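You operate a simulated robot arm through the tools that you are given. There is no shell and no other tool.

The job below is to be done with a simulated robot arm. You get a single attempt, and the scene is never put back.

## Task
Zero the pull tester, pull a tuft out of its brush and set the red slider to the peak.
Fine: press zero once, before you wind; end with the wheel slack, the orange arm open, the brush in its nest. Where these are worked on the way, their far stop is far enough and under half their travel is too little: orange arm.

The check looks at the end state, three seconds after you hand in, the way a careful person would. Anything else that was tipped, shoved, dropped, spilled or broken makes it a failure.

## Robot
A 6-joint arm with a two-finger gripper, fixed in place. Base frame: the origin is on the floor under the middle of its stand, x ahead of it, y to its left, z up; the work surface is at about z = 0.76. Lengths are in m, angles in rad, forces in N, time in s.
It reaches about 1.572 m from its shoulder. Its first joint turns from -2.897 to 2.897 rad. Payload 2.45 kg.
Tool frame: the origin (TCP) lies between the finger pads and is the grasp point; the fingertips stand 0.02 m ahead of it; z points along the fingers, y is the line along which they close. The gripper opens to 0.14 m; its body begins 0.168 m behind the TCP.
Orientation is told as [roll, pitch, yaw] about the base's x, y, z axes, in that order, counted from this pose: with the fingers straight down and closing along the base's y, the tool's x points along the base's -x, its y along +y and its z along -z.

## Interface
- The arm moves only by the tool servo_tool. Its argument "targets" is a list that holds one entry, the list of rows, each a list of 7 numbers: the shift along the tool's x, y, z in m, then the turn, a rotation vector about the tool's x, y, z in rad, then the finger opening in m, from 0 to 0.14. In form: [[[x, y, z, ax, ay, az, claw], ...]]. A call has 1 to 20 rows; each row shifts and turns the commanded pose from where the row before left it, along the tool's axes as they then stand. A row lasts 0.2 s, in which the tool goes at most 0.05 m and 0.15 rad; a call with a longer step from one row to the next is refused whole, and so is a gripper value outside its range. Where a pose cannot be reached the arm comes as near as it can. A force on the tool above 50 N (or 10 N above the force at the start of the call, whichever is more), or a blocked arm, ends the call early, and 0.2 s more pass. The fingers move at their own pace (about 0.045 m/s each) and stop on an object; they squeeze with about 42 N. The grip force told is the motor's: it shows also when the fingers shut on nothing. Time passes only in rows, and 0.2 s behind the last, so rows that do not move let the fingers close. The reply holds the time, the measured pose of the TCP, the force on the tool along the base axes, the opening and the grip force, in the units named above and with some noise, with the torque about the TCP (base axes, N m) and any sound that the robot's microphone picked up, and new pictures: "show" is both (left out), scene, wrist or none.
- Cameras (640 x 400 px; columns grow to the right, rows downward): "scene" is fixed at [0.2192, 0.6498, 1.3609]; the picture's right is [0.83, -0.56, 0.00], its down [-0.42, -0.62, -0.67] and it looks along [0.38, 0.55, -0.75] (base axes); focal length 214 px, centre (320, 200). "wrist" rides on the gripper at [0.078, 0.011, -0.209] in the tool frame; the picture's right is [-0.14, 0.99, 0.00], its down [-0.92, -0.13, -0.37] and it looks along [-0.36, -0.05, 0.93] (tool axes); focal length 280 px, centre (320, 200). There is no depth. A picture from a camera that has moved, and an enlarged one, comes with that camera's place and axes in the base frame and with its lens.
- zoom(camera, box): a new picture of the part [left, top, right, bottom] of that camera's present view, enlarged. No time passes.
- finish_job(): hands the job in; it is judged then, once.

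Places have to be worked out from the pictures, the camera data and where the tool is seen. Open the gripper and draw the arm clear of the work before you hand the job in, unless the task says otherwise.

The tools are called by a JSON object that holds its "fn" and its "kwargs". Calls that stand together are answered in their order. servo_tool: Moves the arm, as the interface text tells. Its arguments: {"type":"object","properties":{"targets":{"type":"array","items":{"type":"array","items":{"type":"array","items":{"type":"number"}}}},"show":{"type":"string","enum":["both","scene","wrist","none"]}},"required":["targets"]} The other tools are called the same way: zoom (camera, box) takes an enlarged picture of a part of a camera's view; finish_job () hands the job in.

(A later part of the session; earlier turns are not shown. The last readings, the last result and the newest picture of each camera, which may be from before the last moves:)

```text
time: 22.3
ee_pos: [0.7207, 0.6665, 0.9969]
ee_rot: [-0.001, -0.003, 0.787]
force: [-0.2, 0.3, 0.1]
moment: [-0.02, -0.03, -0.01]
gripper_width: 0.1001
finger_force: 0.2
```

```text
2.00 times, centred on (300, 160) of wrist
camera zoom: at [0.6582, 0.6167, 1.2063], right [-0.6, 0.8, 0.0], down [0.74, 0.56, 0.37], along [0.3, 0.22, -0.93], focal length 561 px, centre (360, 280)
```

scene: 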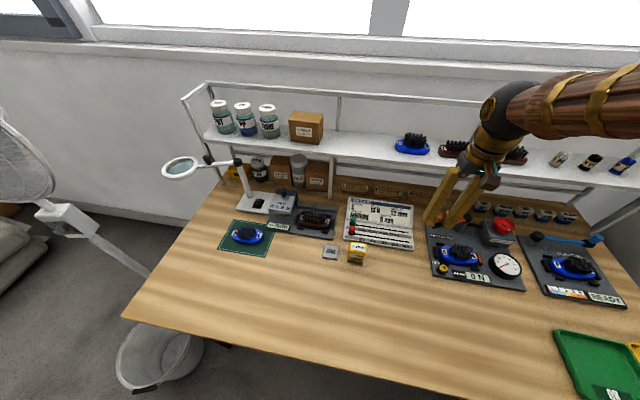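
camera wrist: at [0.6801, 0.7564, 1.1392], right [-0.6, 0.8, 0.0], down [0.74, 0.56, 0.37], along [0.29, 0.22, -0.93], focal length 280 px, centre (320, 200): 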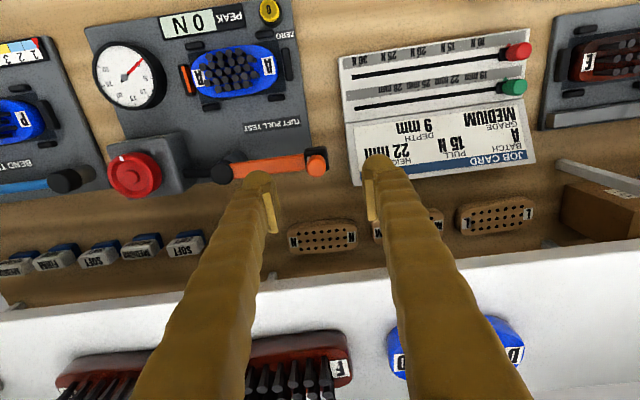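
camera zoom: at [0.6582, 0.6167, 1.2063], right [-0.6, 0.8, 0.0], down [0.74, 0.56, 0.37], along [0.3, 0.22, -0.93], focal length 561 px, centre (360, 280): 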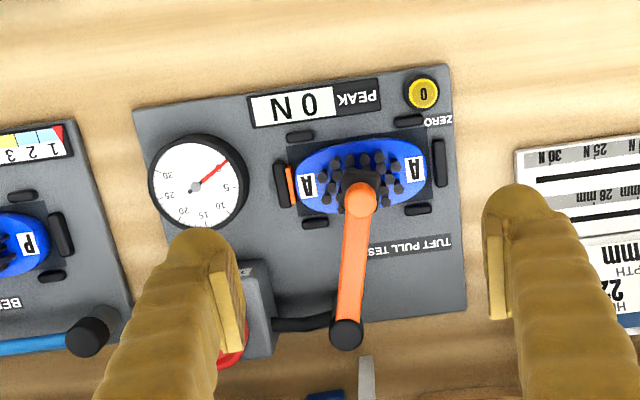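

The arm stays at its stop over the brush. Wheel face triangulates to ≈ (0.865, 0.648, 0.852), radius ≈ 0.032. I move over the wheel at a safe height with the fingers open to inspect it.

{"fn": "servo_tool", "kwargs": {"targets": [[[-0.03, -0.0384, 0, 0, 0, 0, 0.1], [-0.03, -0.0384, 0, 0, 0, 0, 0.1], [-0.029, -0.0383, 0, 0, 0, 0, 0.1], [0, 0, 0, 0, 0, 0, 0.1]]], "show": "scene"}}

{"fn": "zoom", "kwargs": {"camera": "wrist", "box": [240, 80, 400, 240]}}

{"fn": "zoom", "kwargs": {"camera": "scene", "box": [470, 200, 540, 250]}}

```text
time: 23.3
ee_pos: [0.8675, 0.6459, 0.9971]
ee_rot: [-0.001, -0.001, 0.787]
force: [0.0, -0.1, 0.1]
moment: [0.02, -0.01, 0.01]
gripper_width: 0.0999
finger_force: 0.1
```

scene: 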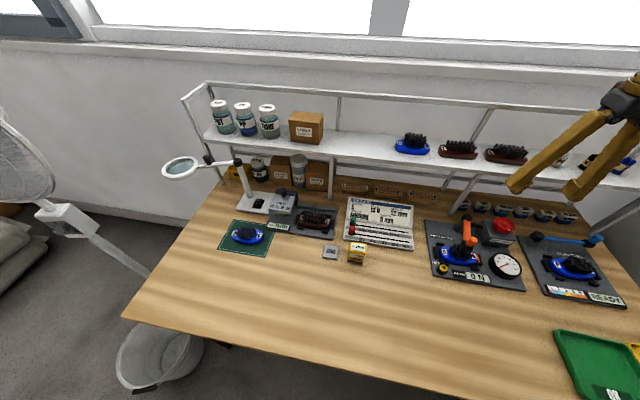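

```text
2.50 times, centred on (320, 160) of wrist
camera zoom: at [0.8041, 0.5987, 1.2065], right [-0.6, 0.8, 0.0], down [0.74, 0.56, 0.37], along [0.3, 0.22, -0.93], focal length 701 px, centre (320, 300)
```

zoom: 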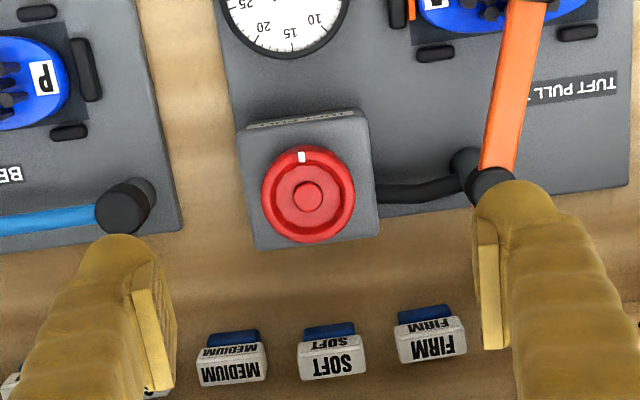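

```text
8.00 times, centred on (505, 225) of scene
camera zoom: at [0.2192, 0.6498, 1.3609], right [0.83, -0.56, 0.0], down [-0.42, -0.62, -0.67], along [0.38, 0.55, -0.75], focal length 1716 px, centre (-1160, 0)
```

zoom: 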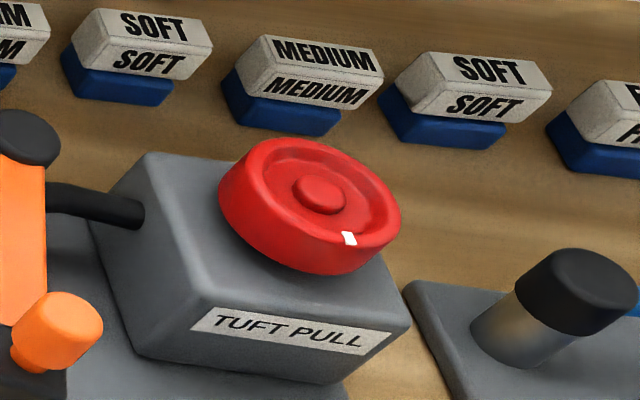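

The wheel lies flat on the box with its white mark facing the front. Relative to the TCP it is offset about (-3, -7) mm in tool x/y. I correct that and lower with the fingers open 0.09, watching the gap to the box.

{"fn": "servo_tool", "kwargs": {"targets": [[[-0.003, -0.0067, 0, 0, 0, 0, 0.09], [0, 0, 0.04, 0, 0, 0, 0.09], [0, 0, 0.04, 0, 0, 0, 0.09], [0, 0, 0.03, 0, 0, 0, 0.09], [0, 0, 0.02, 0, 0, 0, 0.09], [0, 0, 0, 0, 0, 0, 0.09]]], "show": "none"}}

{"fn": "zoom", "kwargs": {"camera": "wrist", "box": [240, 80, 400, 240]}}

{"fn": "zoom", "kwargs": {"camera": "scene", "box": [470, 200, 540, 250]}}

```text
time: 24.7
ee_pos: [0.8731, 0.6435, 0.8626]
ee_rot: [-0.002, -0.002, 0.785]
force: [-0.2, -0.6, 0.0]
moment: [0.0, -0.04, -0.01]
gripper_width: 0.0899
finger_force: 0.0
```

```text
2.50 times, centred on (320, 160) of wrist
camera zoom: at [0.8105, 0.5953, 1.0724], right [-0.6, 0.8, 0.0], down [0.74, 0.56, 0.37], along [0.3, 0.22, -0.93], focal length 701 px, centre (320, 300)
```

zoom: 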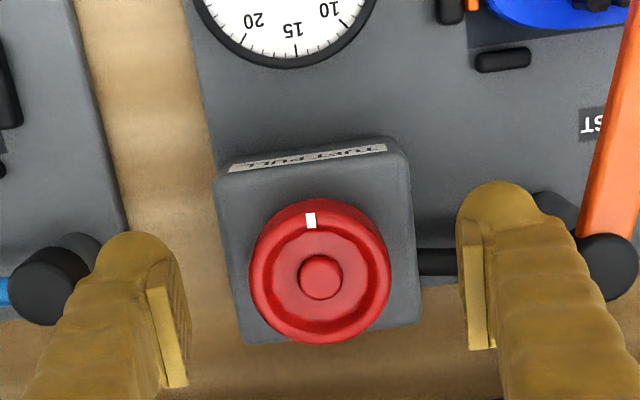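

```text
8.00 times, centred on (505, 225) of scene
camera zoom: at [0.2192, 0.6498, 1.3609], right [0.83, -0.56, 0.0], down [-0.42, -0.62, -0.67], along [0.38, 0.55, -0.75], focal length 1716 px, centre (-1160, 0)
```

zoom: 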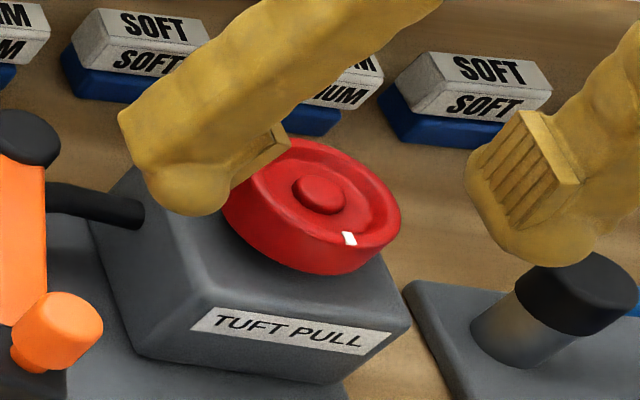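

The wheel is centred between the pads (true diameter ≈ 0.049). The tips close over the box top, so I narrow to 0.06 first and lower step by step to stay just above the box.

{"fn": "servo_tool", "kwargs": {"targets": [[[0, 0, 0, 0, 0, 0, 0.06], [0, 0, 0, 0, 0, 0, 0.06], [0, 0, 0.003, 0, 0, 0, 0.06], [0, 0, 0.002, 0, 0, 0, 0.06], [0, 0, 0, 0, 0, 0, 0.06]]], "show": "none"}}

{"fn": "zoom", "kwargs": {"camera": "scene", "box": [470, 200, 540, 250]}}

{"fn": "zoom", "kwargs": {"camera": "wrist", "box": [240, 80, 400, 240]}}

```text
time: 25.9
ee_pos: [0.8724, 0.6432, 0.8581]
ee_rot: [-0.001, -0.001, 0.784]
force: [0.3, 0.0, -0.3]
moment: [0.0, 0.01, -0.01]
gripper_width: 0.0599
finger_force: 0.0
```

```text
8.00 times, centred on (505, 225) of scene
camera zoom: at [0.2192, 0.6498, 1.3609], right [0.83, -0.56, 0.0], down [-0.42, -0.62, -0.67], along [0.38, 0.55, -0.75], focal length 1716 px, centre (-1160, 0)
```

zoom: 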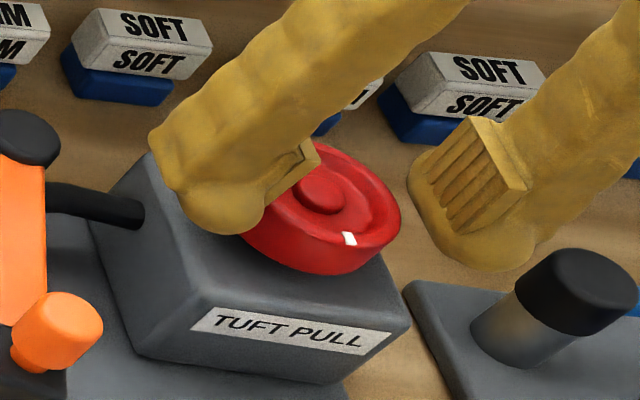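

```text
2.50 times, centred on (320, 160) of wrist
camera zoom: at [0.8097, 0.595, 1.0682], right [-0.6, 0.8, 0.0], down [0.74, 0.56, 0.37], along [0.3, 0.22, -0.93], focal length 701 px, centre (320, 300)
```

zoom: 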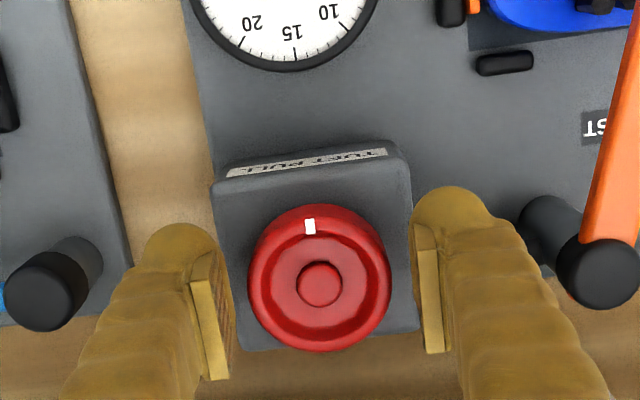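

No contact yet at TCP z ≈ 0.858. I lower 2 mm at a time to see where the tips meet the box top.

{"fn": "servo_tool", "kwargs": {"targets": [[[0, 0, 0.002, 0, 0, 0, 0.06], [0, 0, 0.001, 0, 0, 0, 0.06], [0, 0, 0, 0, 0, 0, 0.06]]], "show": "none"}}

```text
time: 26.7
ee_pos: [0.8721, 0.642, 0.8547]
ee_rot: [-0.002, -0.003, 0.785]
force: [0.0, -0.8, 0.4]
moment: [-0.01, -0.06, -0.04]
gripper_width: 0.0603
finger_force: 0.0
```

Still free at tip height ≈ 0.835, which should cover most of the rim. I close on the wheel.

{"fn": "servo_tool", "kwargs": {"targets": [[[0, 0, 0, 0, 0, 0, 0.04], [0, 0, 0, 0, 0, 0, 0.04], [0, 0, 0, 0, 0, 0, 0.04], [0, 0, 0, 0, 0, 0, 0.04]]], "show": "none"}}

{"fn": "zoom", "kwargs": {"camera": "scene", "box": [425, 200, 545, 290]}}

{"fn": "zoom", "kwargs": {"camera": "wrist", "box": [240, 80, 400, 240]}}

```text
time: 27.4
ee_pos: [0.874, 0.6431, 0.8634]
ee_rot: [-0.005, -0.009, 0.785]
force: [-5.8, -4.6, 21.7]
moment: [-0.4, -0.32, -0.08]
gripper_width: 0.0398
finger_force: 0.1
stopped in row 3: the force on the tool passed its limit at 56 N (the readings are from after the stop); the commanded pose is now the measured one
```

```text
4.44 times, centred on (485, 245) of scene
camera zoom: at [0.2192, 0.6498, 1.3609], right [0.83, -0.56, 0.0], down [-0.42, -0.62, -0.67], along [0.38, 0.55, -0.75], focal length 953 px, centre (-413, 0)
```

zoom: 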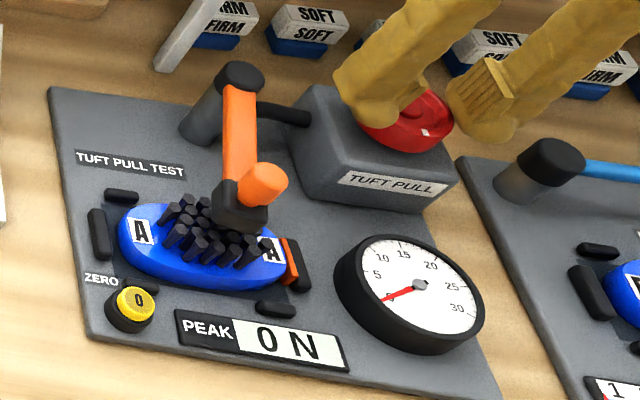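

```text
2.50 times, centred on (320, 160) of wrist
camera zoom: at [0.8094, 0.5944, 1.0724], right [-0.6, 0.8, 0.0], down [0.74, 0.56, 0.38], along [0.3, 0.23, -0.93], focal length 701 px, centre (320, 300)
```

zoom: 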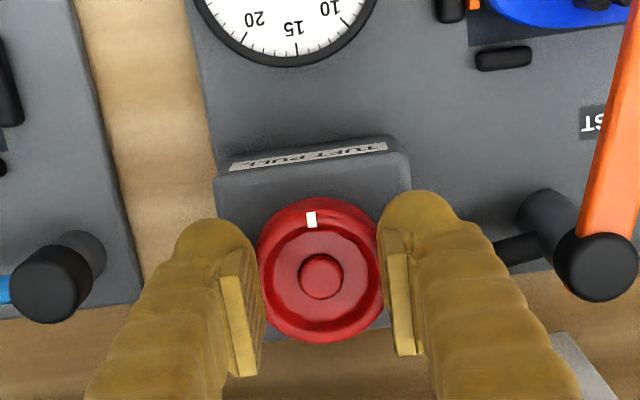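

The fingertips rode up on the wheel's rounded top edge, so the rim sits lower than I assumed (top ≈ 0.843). I reopen and go lower in small steps until the tips nearly touch the box.

{"fn": "servo_tool", "kwargs": {"targets": [[[0, 0, 0, 0, 0, 0, 0.06], [0, 0, 0, 0, 0, 0, 0.06], [0, 0, 0.005, 0, 0, 0, 0.06], [0, 0, 0.004, 0, 0, 0, 0.06], [0, 0, 0.002, 0, 0, 0, 0.06], [0, 0, 0.002, 0, 0, 0, 0.06], [0, 0, 0, 0, 0, 0, 0.06]]], "show": "none"}}

{"fn": "zoom", "kwargs": {"camera": "scene", "box": [470, 200, 540, 250]}}

{"fn": "zoom", "kwargs": {"camera": "wrist", "box": [240, 80, 400, 240]}}

```text
time: 29.0
ee_pos: [0.8727, 0.6448, 0.8476]
ee_rot: [-0.002, -0.005, 0.786]
force: [-1.2, 0.6, -0.3]
moment: [-0.02, -0.02, 0.02]
gripper_width: 0.0601
finger_force: 0.0
```

```text
8.00 times, centred on (505, 225) of scene
camera zoom: at [0.2192, 0.6498, 1.3609], right [0.83, -0.56, 0.0], down [-0.42, -0.62, -0.67], along [0.38, 0.55, -0.75], focal length 1716 px, centre (-1160, 0)
```

zoom: 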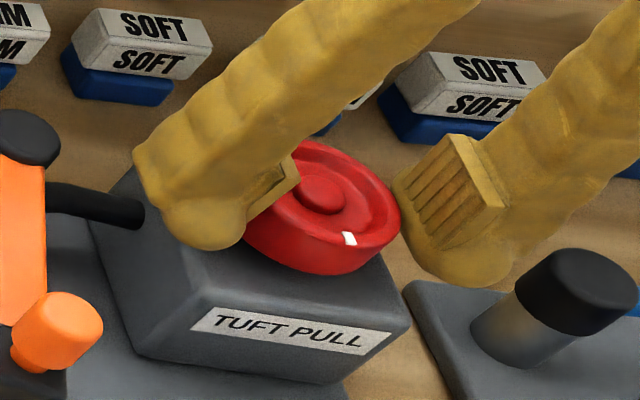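

```text
2.50 times, centred on (320, 160) of wrist
camera zoom: at [0.809, 0.5946, 1.0574], right [-0.6, 0.8, 0.0], down [0.74, 0.56, 0.37], along [0.3, 0.22, -0.93], focal length 701 px, centre (320, 300)
```

zoom: 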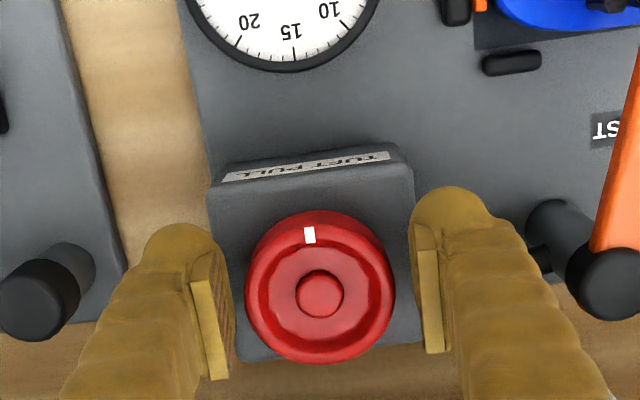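

Wheel face now measures z ≈ 0.842 and its hub is ~3 mm farther from the robot than the TCP. I shift onto the wheel axis, lower 2 mm more, and check for contact before closing.

{"fn": "servo_tool", "kwargs": {"targets": [[[-0.0032, 0, 0, 0, 0.004, 0, 0.06], [0, 0, 0.002, 0, 0, 0, 0.06], [0, 0, 0, 0, 0, 0, 0.06]]], "show": "none"}}

```text
time: 29.8
ee_pos: [0.8751, 0.6451, 0.8444]
ee_rot: [-0.002, -0.002, 0.783]
force: [-0.3, -0.6, -0.3]
moment: [-0.02, 0.01, -0.02]
gripper_width: 0.06
finger_force: 0.0
```

Free of contact at tip height ≈ 0.825. Now I close on the wheel.

{"fn": "servo_tool", "kwargs": {"targets": [[[0, 0, 0, 0, 0, 0, 0.044], [0, 0, 0, 0, 0, 0, 0.044], [0, 0, 0, 0, 0, 0, 0.04], [0, 0, 0, 0, 0, 0, 0.04]]], "show": "none"}}

{"fn": "zoom", "kwargs": {"camera": "scene", "box": [425, 200, 545, 290]}}

{"fn": "zoom", "kwargs": {"camera": "wrist", "box": [240, 80, 400, 240]}}

```text
time: 30.8
ee_pos: [0.876, 0.6438, 0.8441]
ee_rot: [-0.002, -0.001, 0.786]
force: [2.9, -3.0, -1.7]
moment: [-0.02, -0.03, -0.04]
gripper_width: 0.0482
finger_force: 44.6
```

```text
4.44 times, centred on (485, 245) of scene
camera zoom: at [0.2192, 0.6498, 1.3609], right [0.83, -0.56, 0.0], down [-0.42, -0.62, -0.67], along [0.38, 0.55, -0.75], focal length 953 px, centre (-413, 0)
```

zoom: 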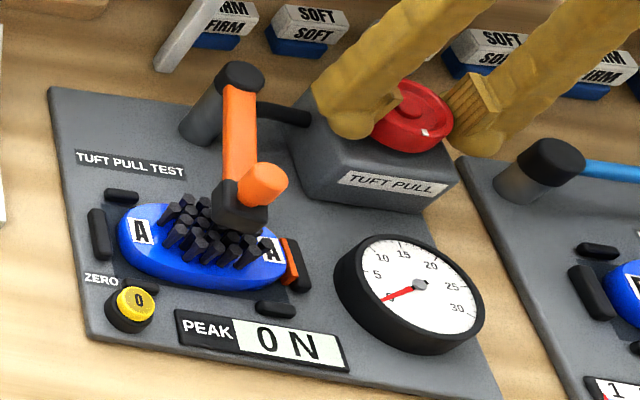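

```text
2.50 times, centred on (320, 160) of wrist
camera zoom: at [0.8123, 0.5968, 1.0551], right [-0.6, 0.8, 0.0], down [0.74, 0.56, 0.37], along [0.3, 0.22, -0.93], focal length 701 px, centre (320, 300)
```

zoom: 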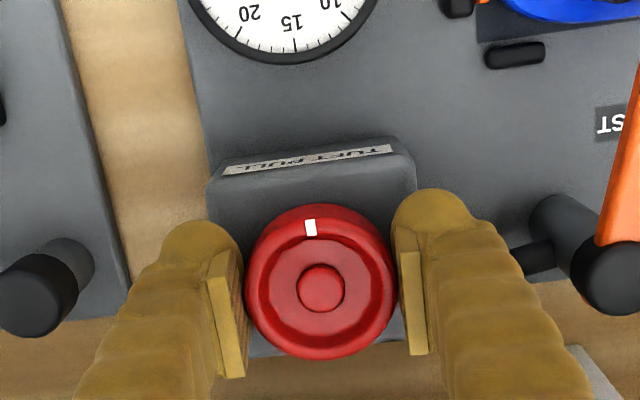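

Firm grip at 48 mm on the wheel with little side load; the dial still reads 0. I try a small clockwise turn (seen from above) and watch the dial and torque.

{"fn": "servo_tool", "kwargs": {"targets": [[[0, 0, 0, 0, 0, 0.08, 0.04], [0, 0, 0, 0, 0, 0.08, 0.04], [0, 0, 0, 0, 0, 0, 0.04]]], "show": "none"}}

{"fn": "zoom", "kwargs": {"camera": "scene", "box": [425, 200, 545, 290]}}

{"fn": "zoom", "kwargs": {"camera": "wrist", "box": [240, 60, 400, 220]}}

```text
time: 31.6
ee_pos: [0.8749, 0.6448, 0.8458]
ee_rot: [-0.004, 0.0, 0.625]
force: [-24.2, -15.2, 9.9]
moment: [-0.32, 0.52, 0.0]
gripper_width: 0.0488
finger_force: 45.3
```

```text
4.44 times, centred on (485, 245) of scene
camera zoom: at [0.2192, 0.6498, 1.3609], right [0.83, -0.56, 0.0], down [-0.42, -0.62, -0.67], along [0.38, 0.55, -0.75], focal length 953 px, centre (-413, 0)
```

zoom: 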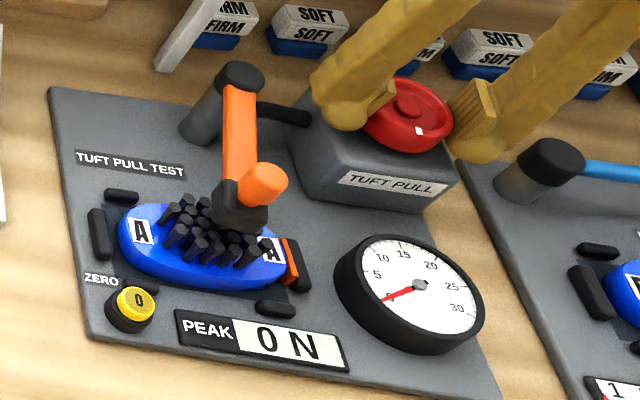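

```text
2.50 times, centred on (320, 140) of wrist
camera zoom: at [0.8057, 0.6078, 1.0552], right [-0.47, 0.88, 0.0], down [0.82, 0.44, 0.37], along [0.33, 0.17, -0.93], focal length 701 px, centre (320, 350)
```

zoom: 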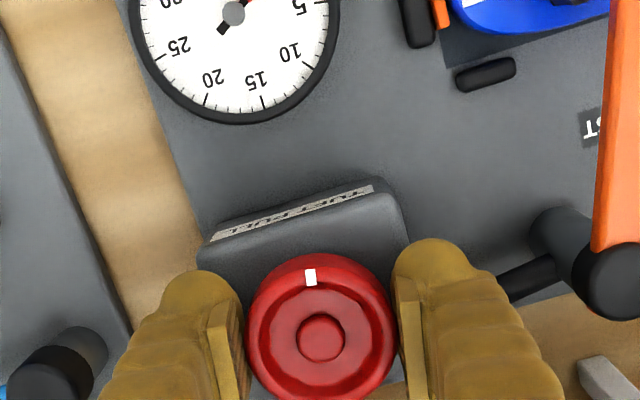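

The wheel turns freely with the fingers and the dial is still 0; there's a 28 N side load along the tool's +x, so I recentre 2 mm that way and continue clockwise.

{"fn": "servo_tool", "kwargs": {"targets": [[[0.002, 0, 0, 0, 0, 0, 0.04], [0, 0, 0, 0, 0, 0.08, 0.04], [0, 0, 0, 0, 0, 0.08, 0.04], [0, 0, 0, 0, 0, 0.08, 0.04], [0, 0, 0, 0, 0, 0, 0.04]]], "show": "none"}}

{"fn": "zoom", "kwargs": {"camera": "scene", "box": [425, 200, 545, 290]}}

{"fn": "zoom", "kwargs": {"camera": "wrist", "box": [240, 60, 400, 220]}}

```text
time: 32.8
ee_pos: [0.874, 0.6452, 0.8452]
ee_rot: [0.0, -0.003, 0.387]
force: [18.3, 24.9, -7.3]
moment: [0.29, -0.71, 0.02]
gripper_width: 0.0488
finger_force: 44.8
```

```text
4.44 times, centred on (485, 245) of scene
camera zoom: at [0.2192, 0.6498, 1.3609], right [0.83, -0.56, 0.0], down [-0.42, -0.62, -0.67], along [0.38, 0.55, -0.75], focal length 953 px, centre (-413, 0)
```

zoom: 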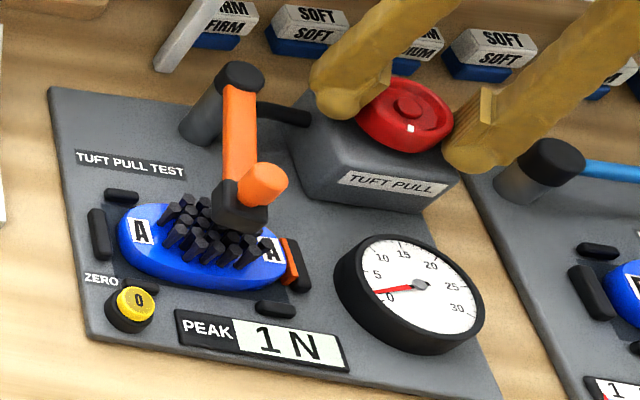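

```text
2.50 times, centred on (320, 140) of wrist
camera zoom: at [0.7976, 0.6251, 1.055], right [-0.24, 0.97, 0.0], down [0.9, 0.23, 0.37], along [0.36, 0.09, -0.93], focal length 701 px, centre (320, 350)
```

zoom: 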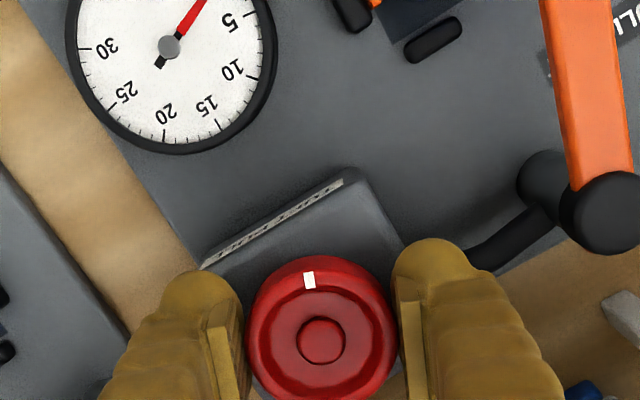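

Clockwise winds: the peak display now reads 1 N. I relieve the side load slightly and keep winding, checking the dial.

{"fn": "servo_tool", "kwargs": {"targets": [[[-0.001, 0.0006, 0, 0, 0, 0, 0.04], [0, 0, 0, 0, 0, 0.08, 0.04], [0, 0, 0, 0, 0, 0.08, 0.04], [0, 0, 0, 0, 0, 0.08, 0.04], [0, 0, 0, 0, 0, 0, 0.04]]], "show": "none"}}

{"fn": "zoom", "kwargs": {"camera": "scene", "box": [425, 200, 545, 290]}}

```text
time: 34.0
ee_pos: [0.8751, 0.6466, 0.8455]
ee_rot: [0.001, -0.001, 0.147]
force: [-10.1, 13.3, -2.9]
moment: [0.1, 0.22, 0.03]
gripper_width: 0.0487
finger_force: 45.2
```

```text
4.44 times, centred on (485, 245) of scene
camera zoom: at [0.2192, 0.6498, 1.3609], right [0.83, -0.56, 0.0], down [-0.42, -0.62, -0.67], along [0.38, 0.55, -0.75], focal length 953 px, centre (-413, 0)
```

zoom: 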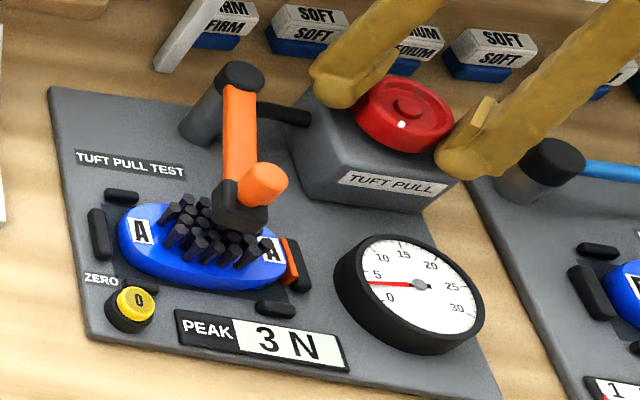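

3 N at about 0.64 rad; the reading climbs roughly 8 N per radian. I keep winding steadily, trimming the side load.

{"fn": "servo_tool", "kwargs": {"targets": [[[0.0004, 0.0007, 0, 0, 0, 0, 0.04], [0, 0, 0, 0, 0, 0.08, 0.04], [0, 0, 0, 0, 0, 0.08, 0.04], [0, 0, 0, 0, 0, 0.08, 0.04], [0, 0, 0, 0, 0, 0.08, 0.04], [0, 0, 0, 0, 0, 0, 0.04]]], "show": "none"}}

{"fn": "zoom", "kwargs": {"camera": "scene", "box": [425, 200, 545, 290]}}

```text
time: 35.4
ee_pos: [0.8744, 0.6462, 0.8465]
ee_rot: [0.001, -0.004, -0.174]
force: [-9.3, 7.0, -6.8]
moment: [0.08, 0.15, 0.01]
gripper_width: 0.0484
finger_force: 44.7
```

```text
4.44 times, centred on (485, 245) of scene
camera zoom: at [0.2192, 0.6498, 1.3609], right [0.83, -0.56, 0.0], down [-0.42, -0.62, -0.67], along [0.38, 0.55, -0.75], focal length 953 px, centre (-413, 0)
```

zoom: 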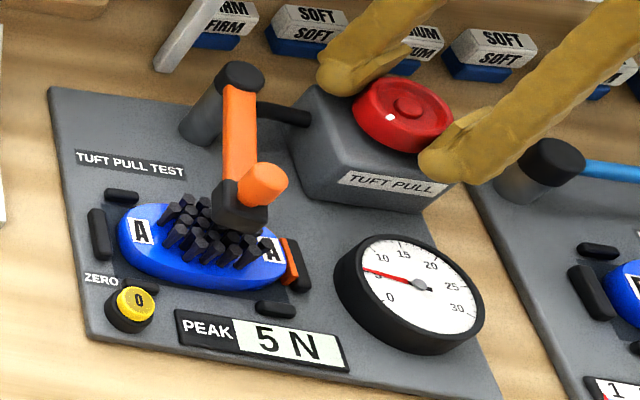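

5 N and climbing smoothly. I continue with six more steps.

{"fn": "servo_tool", "kwargs": {"targets": [[[0.0005, 0.0003, 0.0004, 0, 0, 0, 0.04], [0, 0, 0, 0, 0, 0.08, 0.04], [0, 0, 0, 0, 0, 0.08, 0.04], [0, 0, 0, 0, 0, 0.08, 0.04], [0, 0, 0, 0, 0, 0.08, 0.04], [0, 0, 0, 0, 0, 0.08, 0.04], [0, 0, 0, 0, 0, 0, 0.04]]], "show": "none"}}

{"fn": "zoom", "kwargs": {"camera": "scene", "box": [425, 200, 545, 290]}}

```text
time: 37.0
ee_pos: [0.8748, 0.6479, 0.8453]
ee_rot: [0.001, -0.004, -0.575]
force: [10.5, 20.3, -4.6]
moment: [0.19, -0.15, 0.05]
gripper_width: 0.0486
finger_force: 44.9
```

```text
4.44 times, centred on (485, 245) of scene
camera zoom: at [0.2192, 0.6498, 1.3609], right [0.83, -0.56, 0.0], down [-0.42, -0.62, -0.67], along [0.38, 0.55, -0.75], focal length 953 px, centre (-413, 0)
```

zoom: 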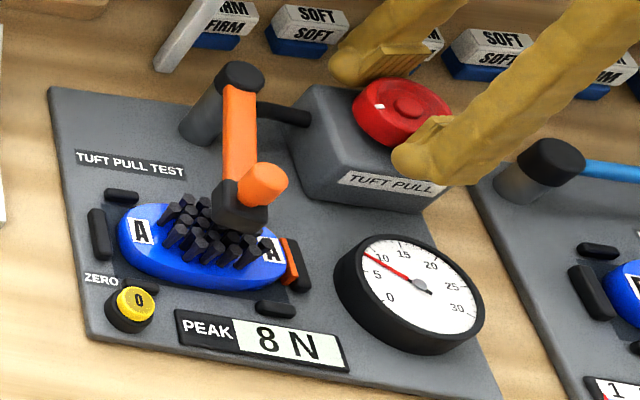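

8 N at 1.36 rad of winding. Trimming the 23 N side load along tool y and winding on.

{"fn": "servo_tool", "kwargs": {"targets": [[[0.0001, 0.0012, 0.0003, 0, 0, 0, 0.04], [0, 0, 0, 0, 0, 0.08, 0.04], [0, 0, 0, 0, 0, 0.08, 0.04], [0, 0, 0, 0, 0, 0.08, 0.04], [0, 0, 0, 0, 0, 0.08, 0.04], [0, 0, 0, 0, 0, 0.08, 0.04], [0, 0, 0, 0, 0, 0, 0.04]]], "show": "none"}}

{"fn": "zoom", "kwargs": {"camera": "scene", "box": [425, 200, 545, 290]}}

```text
time: 38.6
ee_pos: [0.8747, 0.6475, 0.845]
ee_rot: [0.004, 0.0, -0.974]
force: [34.3, 23.4, 0.2]
moment: [0.19, -0.4, 0.1]
gripper_width: 0.0485
finger_force: 44.8
```

```text
4.44 times, centred on (485, 245) of scene
camera zoom: at [0.2192, 0.6498, 1.3609], right [0.83, -0.56, 0.0], down [-0.42, -0.62, -0.67], along [0.38, 0.55, -0.75], focal length 953 px, centre (-413, 0)
```

zoom: 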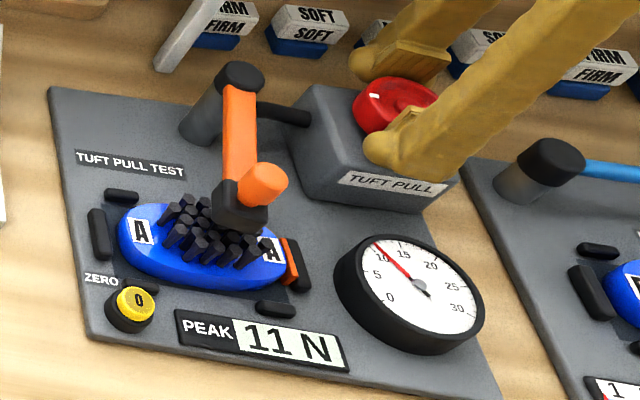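

11 N. The side load is 41 N along tool +y, so I shift 2.5 mm that way first, then wind on in shorter bursts.

{"fn": "servo_tool", "kwargs": {"targets": [[[0, 0.0025, 0, 0, 0, 0, 0.04], [0, 0, 0, 0, 0, 0.07, 0.04], [0, 0, 0, 0, 0, 0.07, 0.04], [0, 0, 0, 0, 0, 0.07, 0.04], [0, 0, 0, 0, 0, 0, 0.04]]], "show": "none"}}

{"fn": "zoom", "kwargs": {"camera": "scene", "box": [425, 200, 545, 290]}}

```text
time: 39.8
ee_pos: [0.8767, 0.6477, 0.8453]
ee_rot: [0.002, -0.003, -1.184]
force: [-21.6, -12.5, 20.4]
moment: [-0.31, 0.3, -0.07]
gripper_width: 0.0487
finger_force: 45.2
```

```text
4.44 times, centred on (485, 245) of scene
camera zoom: at [0.2192, 0.6498, 1.3609], right [0.83, -0.56, 0.0], down [-0.42, -0.62, -0.67], along [0.38, 0.55, -0.75], focal length 953 px, centre (-413, 0)
```

zoom: 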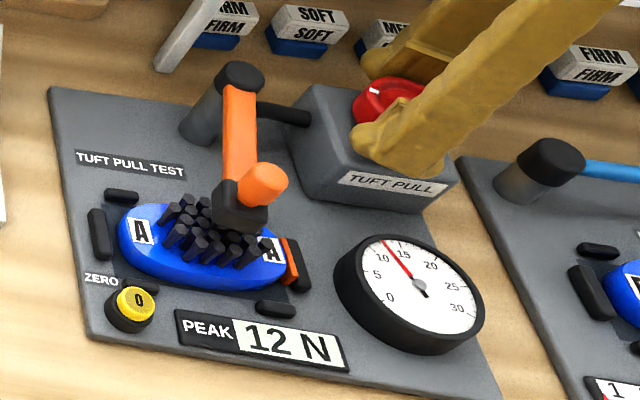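

12 N. The load flipped sign, so the stiffness is about 26 N/mm; I trim back 0.9 mm (and 0.7 mm up) and continue.

{"fn": "servo_tool", "kwargs": {"targets": [[[0, -0.0009, -0.0007, 0, 0, 0, 0.04], [0, 0, 0, 0, 0, 0.07, 0.04], [0, 0, 0, 0, 0, 0.07, 0.04], [0, 0, 0, 0, 0, 0.07, 0.04], [0, 0, 0, 0, 0, 0, 0.04]]], "show": "none"}}

{"fn": "zoom", "kwargs": {"camera": "scene", "box": [425, 200, 545, 290]}}

```text
time: 41.0
ee_pos: [0.8759, 0.6483, 0.8457]
ee_rot: [0.004, 0.0, -1.393]
force: [0.9, -2.6, 4.0]
moment: [0.01, 0.0, 0.0]
gripper_width: 0.0488
finger_force: 45.4
```

```text
4.44 times, centred on (485, 245) of scene
camera zoom: at [0.2192, 0.6498, 1.3609], right [0.83, -0.56, 0.0], down [-0.42, -0.62, -0.67], along [0.38, 0.55, -0.75], focal length 953 px, centre (-413, 0)
```

zoom: 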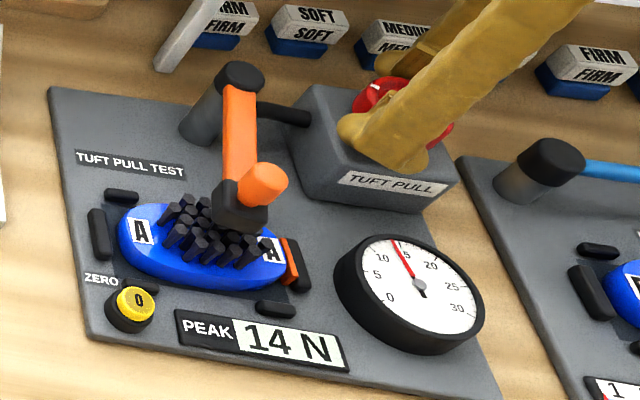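

14 N with nearly no side load now. Continuing to wind in small steps.

{"fn": "servo_tool", "kwargs": {"targets": [[[0, 0, 0, 0, 0, 0.07, 0.04], [0, 0, 0, 0, 0, 0.07, 0.04], [0, 0, 0, 0, 0, 0.07, 0.04], [0, 0, 0, 0, 0, 0, 0.04]]], "show": "none"}}

{"fn": "zoom", "kwargs": {"camera": "scene", "box": [425, 200, 545, 290]}}

```text
time: 42.0
ee_pos: [0.8764, 0.6485, 0.8455]
ee_rot: [0.005, 0.0, -1.604]
force: [12.2, 1.7, 1.2]
moment: [0.07, -0.13, 0.02]
gripper_width: 0.0486
finger_force: 45.0
```

```text
4.44 times, centred on (485, 245) of scene
camera zoom: at [0.2192, 0.6498, 1.3609], right [0.83, -0.56, 0.0], down [-0.42, -0.62, -0.67], along [0.38, 0.55, -0.75], focal length 953 px, centre (-413, 0)
```

zoom: 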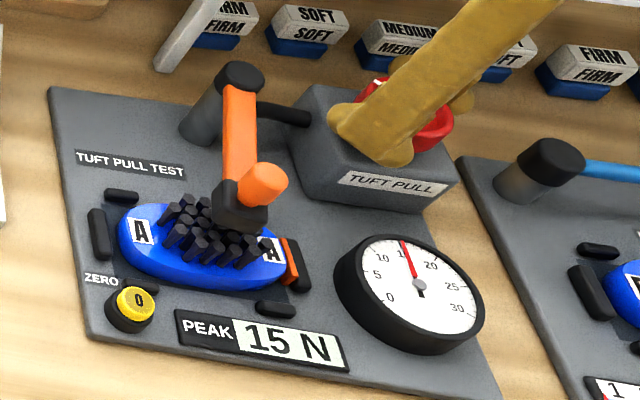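

15 N and the tuft still holds. Continuing.

{"fn": "servo_tool", "kwargs": {"targets": [[[0, 0.0004, 0, 0, 0, 0.07, 0.04], [0, 0, 0, 0, 0, 0.07, 0.04], [0, 0, 0, 0, 0, 0.07, 0.04], [0, 0, 0, 0, 0, 0, 0.04]]], "show": "none"}}

{"fn": "zoom", "kwargs": {"camera": "scene", "box": [425, 200, 545, 290]}}

```text
time: 43.0
ee_pos: [0.8773, 0.648, 0.8452]
ee_rot: [0.003, 0.002, -1.812]
force: [35.2, 13.1, -3.1]
moment: [0.32, -0.37, 0.08]
gripper_width: 0.0486
finger_force: 45.3
```

```text
4.44 times, centred on (485, 245) of scene
camera zoom: at [0.2192, 0.6498, 1.3609], right [0.83, -0.56, 0.0], down [-0.42, -0.62, -0.67], along [0.38, 0.55, -0.75], focal length 953 px, centre (-413, 0)
```

zoom: 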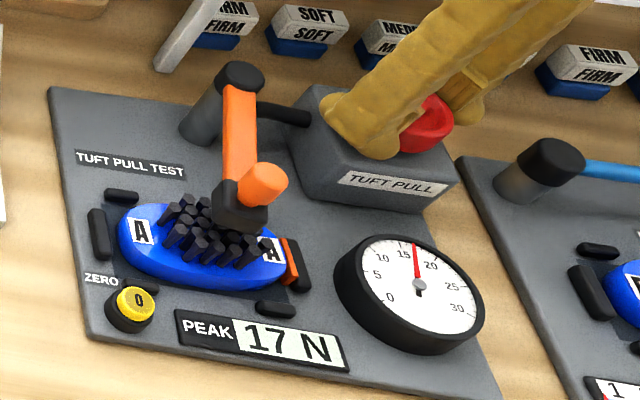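

17 N. I trim the side load and keep winding; the wrist has turned about 2.6 rad so far, so I watch for its limit.

{"fn": "servo_tool", "kwargs": {"targets": [[[0.0008, 0.0012, 0, 0, 0, 0.0, 0.04], [0, 0, 0, 0, 0, 0.07, 0.04], [0, 0, 0, 0, 0, 0.07, 0.04], [0, 0, 0, 0, 0, 0, 0.04]]], "show": "none"}}

{"fn": "zoom", "kwargs": {"camera": "scene", "box": [425, 200, 545, 290]}}

```text
time: 44.0
ee_pos: [0.8777, 0.6482, 0.8441]
ee_rot: [0.001, 0.002, -1.953]
force: [3.8, -9.6, 7.1]
moment: [-0.19, 0.04, 0.01]
gripper_width: 0.0484
finger_force: 44.7
```

```text
4.44 times, centred on (485, 245) of scene
camera zoom: at [0.2192, 0.6498, 1.3609], right [0.83, -0.56, 0.0], down [-0.42, -0.62, -0.67], along [0.38, 0.55, -0.75], focal length 953 px, centre (-413, 0)
```

zoom: 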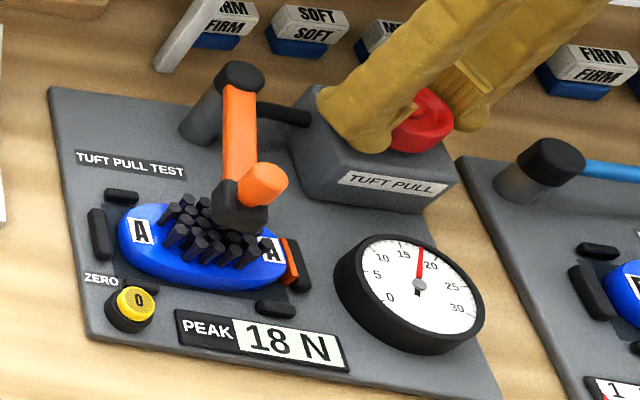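

18 N, side load low again. I continue with two more short steps.

{"fn": "servo_tool", "kwargs": {"targets": [[[0, 0, 0, 0, 0, 0.07, 0.04], [0, 0, 0, 0, 0, 0.07, 0.04], [0, 0, 0, 0, 0, 0, 0.04]]], "show": "none"}}

{"fn": "zoom", "kwargs": {"camera": "scene", "box": [425, 200, 545, 290]}}

```text
time: 44.8
ee_pos: [0.8774, 0.6497, 0.8457]
ee_rot: [0.004, 0.0, -2.095]
force: [14.7, -21.6, 2.4]
moment: [-0.21, -0.14, 0.0]
gripper_width: 0.0489
finger_force: 44.8
```

```text
4.44 times, centred on (485, 245) of scene
camera zoom: at [0.2192, 0.6498, 1.3609], right [0.83, -0.56, 0.0], down [-0.42, -0.62, -0.67], along [0.38, 0.55, -0.75], focal length 953 px, centre (-413, 0)
```

zoom: 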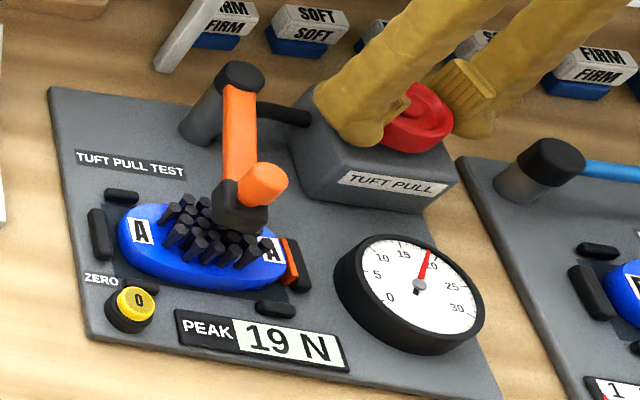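

19 N. Trim and continue.

{"fn": "servo_tool", "kwargs": {"targets": [[[-0.0004, 0.0009, 0, 0, 0, 0, 0.04], [0, 0, 0, 0, 0, 0.07, 0.04], [0, 0, 0, 0, 0, 0.07, 0.04], [0, 0, 0, 0, 0, 0, 0.04]]], "show": "none"}}

{"fn": "zoom", "kwargs": {"camera": "scene", "box": [425, 200, 545, 290]}}

```text
time: 45.8
ee_pos: [0.8786, 0.6485, 0.8452]
ee_rot: [0.001, 0.002, -2.232]
force: [9.5, -16.2, -3.2]
moment: [-0.07, -0.1, 0.0]
gripper_width: 0.0485
finger_force: 45.3
```

```text
4.44 times, centred on (485, 245) of scene
camera zoom: at [0.2192, 0.6498, 1.3609], right [0.83, -0.56, 0.0], down [-0.42, -0.62, -0.67], along [0.38, 0.55, -0.75], focal length 953 px, centre (-413, 0)
```

zoom: 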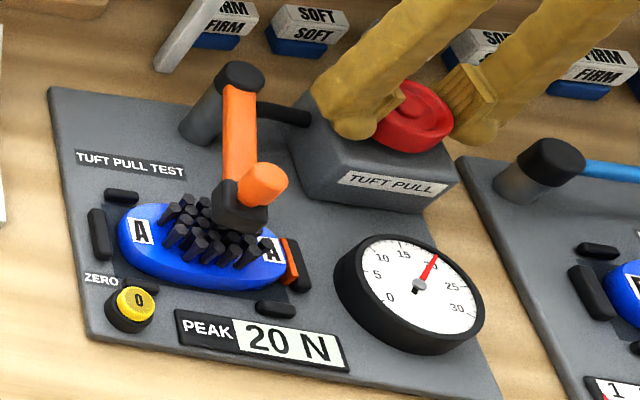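

20 N. Continuing in short steps; checking that the yaw still follows.

{"fn": "servo_tool", "kwargs": {"targets": [[[-0.0004, 0.0006, 0, 0, 0, 0.07, 0.04], [0, 0, 0, 0, 0, 0.07, 0.04], [0, 0, 0, 0, 0, 0, 0.04]]], "show": "none"}}

{"fn": "zoom", "kwargs": {"camera": "scene", "box": [425, 200, 545, 290]}}

```text
time: 46.6
ee_pos: [0.8788, 0.6478, 0.8456]
ee_rot: [-0.004, 0.0, -2.367]
force: [1.1, -10.5, -1.8]
moment: [-0.06, 0.02, 0.02]
gripper_width: 0.0486
finger_force: 44.7
```

```text
4.44 times, centred on (485, 245) of scene
camera zoom: at [0.2192, 0.6498, 1.3609], right [0.83, -0.56, 0.0], down [-0.42, -0.62, -0.67], along [0.38, 0.55, -0.75], focal length 953 px, centre (-413, 0)
```

zoom: 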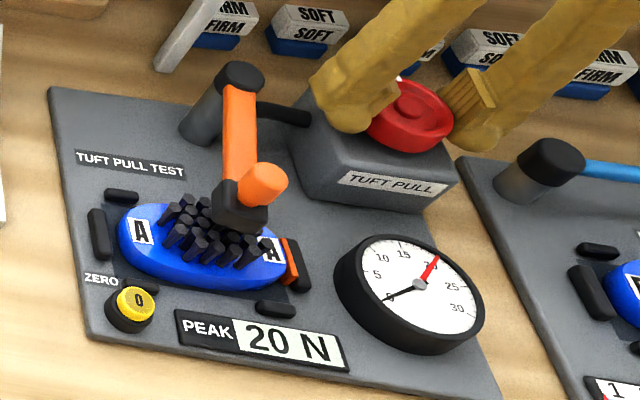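

The black needle fell back to zero while the red peak needle stays: the tuft has come out. I zoom on the peak reading and the head.

{"fn": "zoom", "kwargs": {"camera": "scene", "box": [455, 245, 530, 292]}}

{"fn": "zoom", "kwargs": {"camera": "scene", "box": [440, 225, 500, 265]}}

```text
8.51 times, centred on (492, 268) of scene
camera zoom: at [0.2192, 0.6498, 1.3609], right [0.83, -0.56, 0.0], down [-0.42, -0.62, -0.67], along [0.38, 0.55, -0.75], focal length 1825 px, centre (-1148, -383)
```

zoom: 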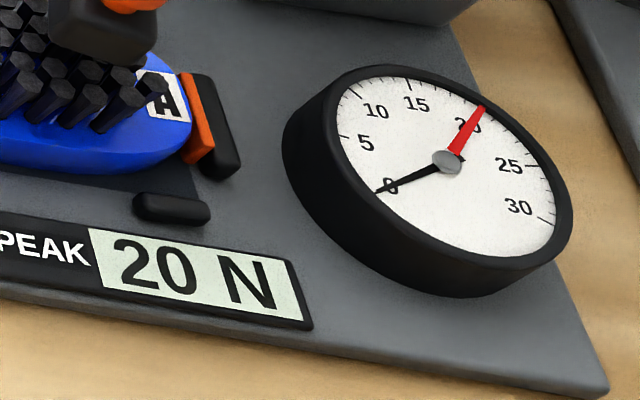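

```text
10.00 times, centred on (470, 245) of scene
camera zoom: at [0.2192, 0.6498, 1.3609], right [0.83, -0.56, 0.0], down [-0.42, -0.62, -0.67], along [0.38, 0.55, -0.75], focal length 2145 px, centre (-1180, -250)
```

zoom: 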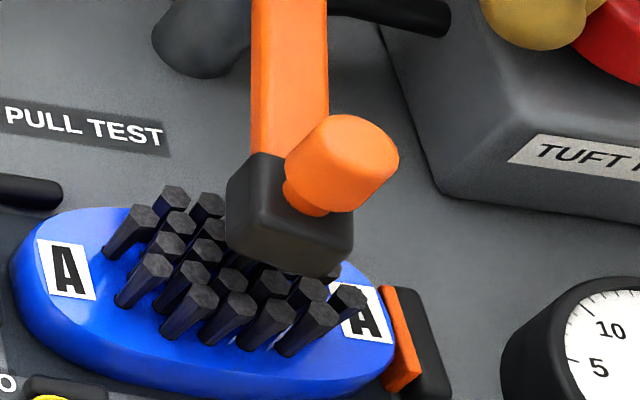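

The peak reads 20 N on the display and the red needle agrees. Now I unwind the wheel back counter-clockwise, keeping the same grip and trimming side loads.

{"fn": "servo_tool", "kwargs": {"targets": [[[0, 0, 0, 0, 0, -0.08, 0.04], [0, 0, 0, 0, 0, -0.08, 0.04], [0, 0, 0, 0, 0, -0.08, 0.04], [0, 0, 0, 0, 0, -0.08, 0.04], [0, 0, 0, 0, 0, 0, 0.04]]], "show": "none"}}

```text
time: 47.8
ee_pos: [0.8781, 0.6482, 0.8455]
ee_rot: [0.002, 0.002, -2.051]
force: [-5.7, 14.2, -4.4]
moment: [0.16, 0.05, -0.01]
gripper_width: 0.0485
finger_force: 44.8
```

Unwinding goes smoothly. I trim and continue.

{"fn": "servo_tool", "kwargs": {"targets": [[[0.0004, -0.0004, 0, 0, 0, -0.08, 0.04], [0, 0, 0, 0, 0, -0.08, 0.04], [0, 0, 0, 0, 0, -0.08, 0.04], [0, 0, 0, 0, 0, -0.08, 0.04], [0, 0, 0, 0, 0, 0, 0.04]]], "show": "none"}}

```text
time: 49.0
ee_pos: [0.8772, 0.6495, 0.8451]
ee_rot: [0.001, 0.0, -1.731]
force: [-28.2, 13.9, -2.2]
moment: [0.16, 0.29, -0.05]
gripper_width: 0.0485
finger_force: 44.8
```

Side load is about 30 N along -y of the tool; I trim 1.1 mm and go on.

{"fn": "servo_tool", "kwargs": {"targets": [[[0.0003, -0.0012, 0, 0, 0, 0, 0.04], [0, 0, 0, 0, 0, -0.08, 0.04], [0, 0, 0, 0, 0, -0.08, 0.04], [0, 0, 0, 0, 0, -0.08, 0.04], [0, 0, 0, 0, 0, -0.08, 0.04], [0, 0, 0, 0, 0, 0, 0.04]]], "show": "none"}}

```text
time: 50.4
ee_pos: [0.8761, 0.6483, 0.8466]
ee_rot: [0.001, -0.001, -1.413]
force: [-13.2, 2.4, -7.4]
moment: [0.02, 0.07, -0.04]
gripper_width: 0.0485
finger_force: 44.2
```

Good. Next portion of unwinding with a small trim.

{"fn": "servo_tool", "kwargs": {"targets": [[[0.0002, -0.0009, 0.0002, 0, 0, 0, 0.04], [0, 0, 0, 0, 0, -0.08, 0.04], [0, 0, 0, 0, 0, -0.08, 0.04], [0, 0, 0, 0, 0, -0.08, 0.04], [0, 0, 0, 0, 0, -0.08, 0.04], [0, 0, 0, 0, 0, -0.08, 0.04], [0, 0, 0, 0, 0, 0, 0.04]]], "show": "none"}}

```text
time: 52.0
ee_pos: [0.8751, 0.6484, 0.8449]
ee_rot: [0.002, -0.001, -1.012]
force: [-2.0, -14.2, -3.2]
moment: [-0.25, -0.01, -0.03]
gripper_width: 0.0485
finger_force: 44.8
```

Loads stay small. I continue unwinding.

{"fn": "servo_tool", "kwargs": {"targets": [[[-0.0004, -0.0005, 0, 0, 0, 0, 0.04], [0, 0, 0, 0, 0, -0.08, 0.04], [0, 0, 0, 0, 0, -0.08, 0.04], [0, 0, 0, 0, 0, -0.08, 0.04], [0, 0, 0, 0, 0, -0.08, 0.04], [0, 0, 0, 0, 0, -0.08, 0.04], [0, 0, 0, 0, 0, 0, 0.04]]], "show": "none"}}

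```text
time: 53.4
ee_pos: [0.8747, 0.6483, 0.8456]
ee_rot: [-0.001, -0.003, -0.629]
force: [-8.6, -5.9, 6.8]
moment: [-0.09, 0.09, -0.01]
gripper_width: 0.0486
finger_force: 44.3
stopped in row 7: the force on the tool passed its limit at 53 N (the readings are from after the stop); the commanded pose is now the measured one
```

Side load tripped once and was reset; I carry on in shorter bursts with trims.

{"fn": "servo_tool", "kwargs": {"targets": [[[0.0001, -0.0006, 0.0, 0, 0, 0, 0.04], [0, 0, 0, 0, 0, -0.08, 0.04], [0, 0, 0, 0, 0, -0.08, 0.04], [0, 0, 0, 0, 0, -0.08, 0.04], [0, 0, 0, 0, 0, 0, 0.04]]], "show": "none"}}

{"fn": "zoom", "kwargs": {"camera": "scene", "box": [425, 200, 545, 290]}}

```text
time: 54.6
ee_pos: [0.8744, 0.6479, 0.846]
ee_rot: [-0.002, 0.0, -0.387]
force: [3.5, -5.4, 5.6]
moment: [-0.05, -0.1, -0.03]
gripper_width: 0.0484
finger_force: 45.5
```

```text
4.44 times, centred on (485, 245) of scene
camera zoom: at [0.2192, 0.6498, 1.3609], right [0.83, -0.56, 0.0], down [-0.42, -0.62, -0.67], along [0.38, 0.55, -0.75], focal length 953 px, centre (-413, 0)
```

zoom: 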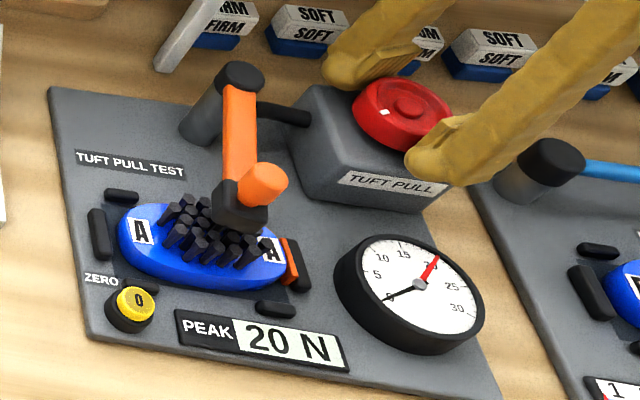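

The mark follows properly and the peak still holds 20 N. Continuing.

{"fn": "servo_tool", "kwargs": {"targets": [[[0, -0.0003, 0.0, 0, 0, 0, 0.04], [0, 0, 0, 0, 0, -0.08, 0.04], [0, 0, 0, 0, 0, -0.08, 0.04], [0, 0, 0, 0, 0, -0.08, 0.04], [0, 0, 0, 0, 0, -0.08, 0.04], [0, 0, 0, 0, 0, 0, 0.04]]], "show": "none"}}

```text
time: 56.0
ee_pos: [0.8744, 0.647, 0.8452]
ee_rot: [-0.005, 0.0, -0.068]
force: [-9.4, -21.7, 14.2]
moment: [-0.24, 0.19, -0.08]
gripper_width: 0.0485
finger_force: 44.9
```

Trim and continue toward the starting angle.

{"fn": "servo_tool", "kwargs": {"targets": [[[0.0003, -0.001, -0.0004, 0, 0, 0, 0.04], [0, 0, 0, 0, 0, -0.08, 0.04], [0, 0, 0, 0, 0, -0.08, 0.04], [0, 0, 0, 0, 0, -0.08, 0.04], [0, 0, 0, 0, 0, -0.08, 0.04], [0, 0, 0, 0, 0, 0, 0.04]]], "show": "none"}}

```text
time: 57.4
ee_pos: [0.8745, 0.6464, 0.8443]
ee_rot: [-0.003, 0.001, 0.251]
force: [4.1, -16.2, 8.3]
moment: [-0.17, -0.09, -0.03]
gripper_width: 0.0485
finger_force: 45.3
```

Nearly there; trim again and go four more steps.

{"fn": "servo_tool", "kwargs": {"targets": [[[0, -0.0008, -0.0002, 0, 0, 0, 0.04], [0, 0, 0, 0, 0, -0.08, 0.04], [0, 0, 0, 0, 0, -0.08, 0.04], [0, 0, 0, 0, 0, -0.08, 0.04], [0, 0, 0, 0, 0, 0, 0.04]]], "show": "none"}}

{"fn": "zoom", "kwargs": {"camera": "scene", "box": [425, 200, 545, 290]}}

```text
time: 58.6
ee_pos: [0.8751, 0.6456, 0.8447]
ee_rot: [-0.002, 0.0, 0.49]
force: [27.9, -1.4, -9.3]
moment: [0.07, -0.34, -0.01]
gripper_width: 0.0487
finger_force: 45.0
```

```text
4.44 times, centred on (485, 245) of scene
camera zoom: at [0.2192, 0.6498, 1.3609], right [0.83, -0.56, 0.0], down [-0.42, -0.62, -0.67], along [0.38, 0.55, -0.75], focal length 953 px, centre (-413, 0)
```

zoom: 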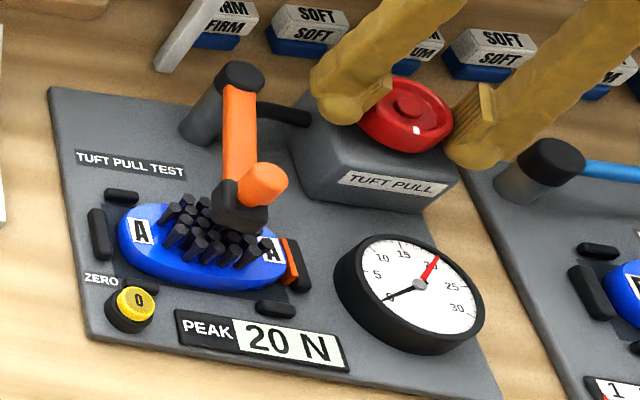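

Mark is almost back at the front. Trim and make the last ~0.29 rad.

{"fn": "servo_tool", "kwargs": {"targets": [[[-0.0009, -0.0006, 0.0003, 0, 0, 0, 0.04], [0, 0, 0, 0, 0, -0.07, 0.04], [0, 0, 0, 0, 0, -0.07, 0.04], [0, 0, 0, 0, 0, -0.07, 0.04], [0, 0, 0, 0, 0, -0.06, 0.04], [0, 0, 0, 0, 0, 0, 0.04]]], "show": "none"}}

{"fn": "zoom", "kwargs": {"camera": "wrist", "box": [240, 80, 400, 240]}}

{"fn": "zoom", "kwargs": {"camera": "scene", "box": [425, 200, 545, 290]}}

```text
time: 60.0
ee_pos: [0.8747, 0.6445, 0.8445]
ee_rot: [-0.002, 0.002, 0.759]
force: [6.3, -16.9, -2.1]
moment: [-0.17, -0.03, -0.82]
gripper_width: 0.0487
finger_force: 45.3
```

```text
2.50 times, centred on (320, 160) of wrist
camera zoom: at [0.8113, 0.5986, 1.0554], right [-0.58, 0.81, 0.0], down [0.76, 0.54, 0.37], along [0.3, 0.21, -0.93], focal length 701 px, centre (320, 300)
```

zoom: 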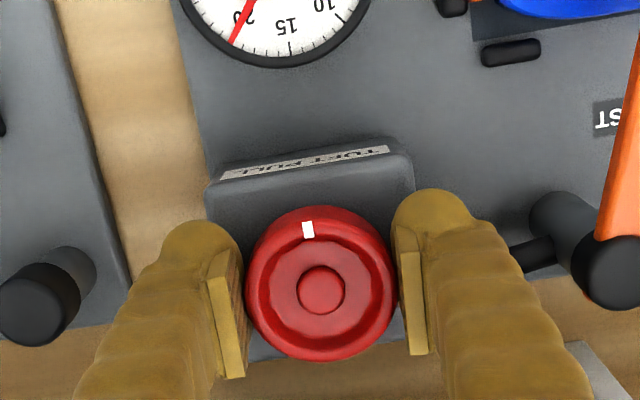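

```text
4.44 times, centred on (485, 245) of scene
camera zoom: at [0.2192, 0.6498, 1.3609], right [0.83, -0.56, 0.0], down [-0.42, -0.62, -0.67], along [0.38, 0.55, -0.75], focal length 953 px, centre (-413, 0)
```

zoom: 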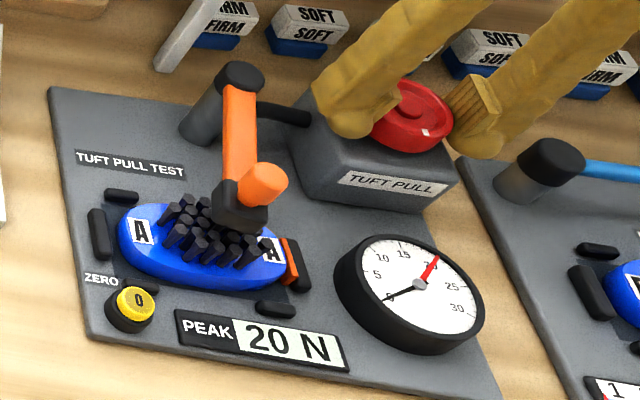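

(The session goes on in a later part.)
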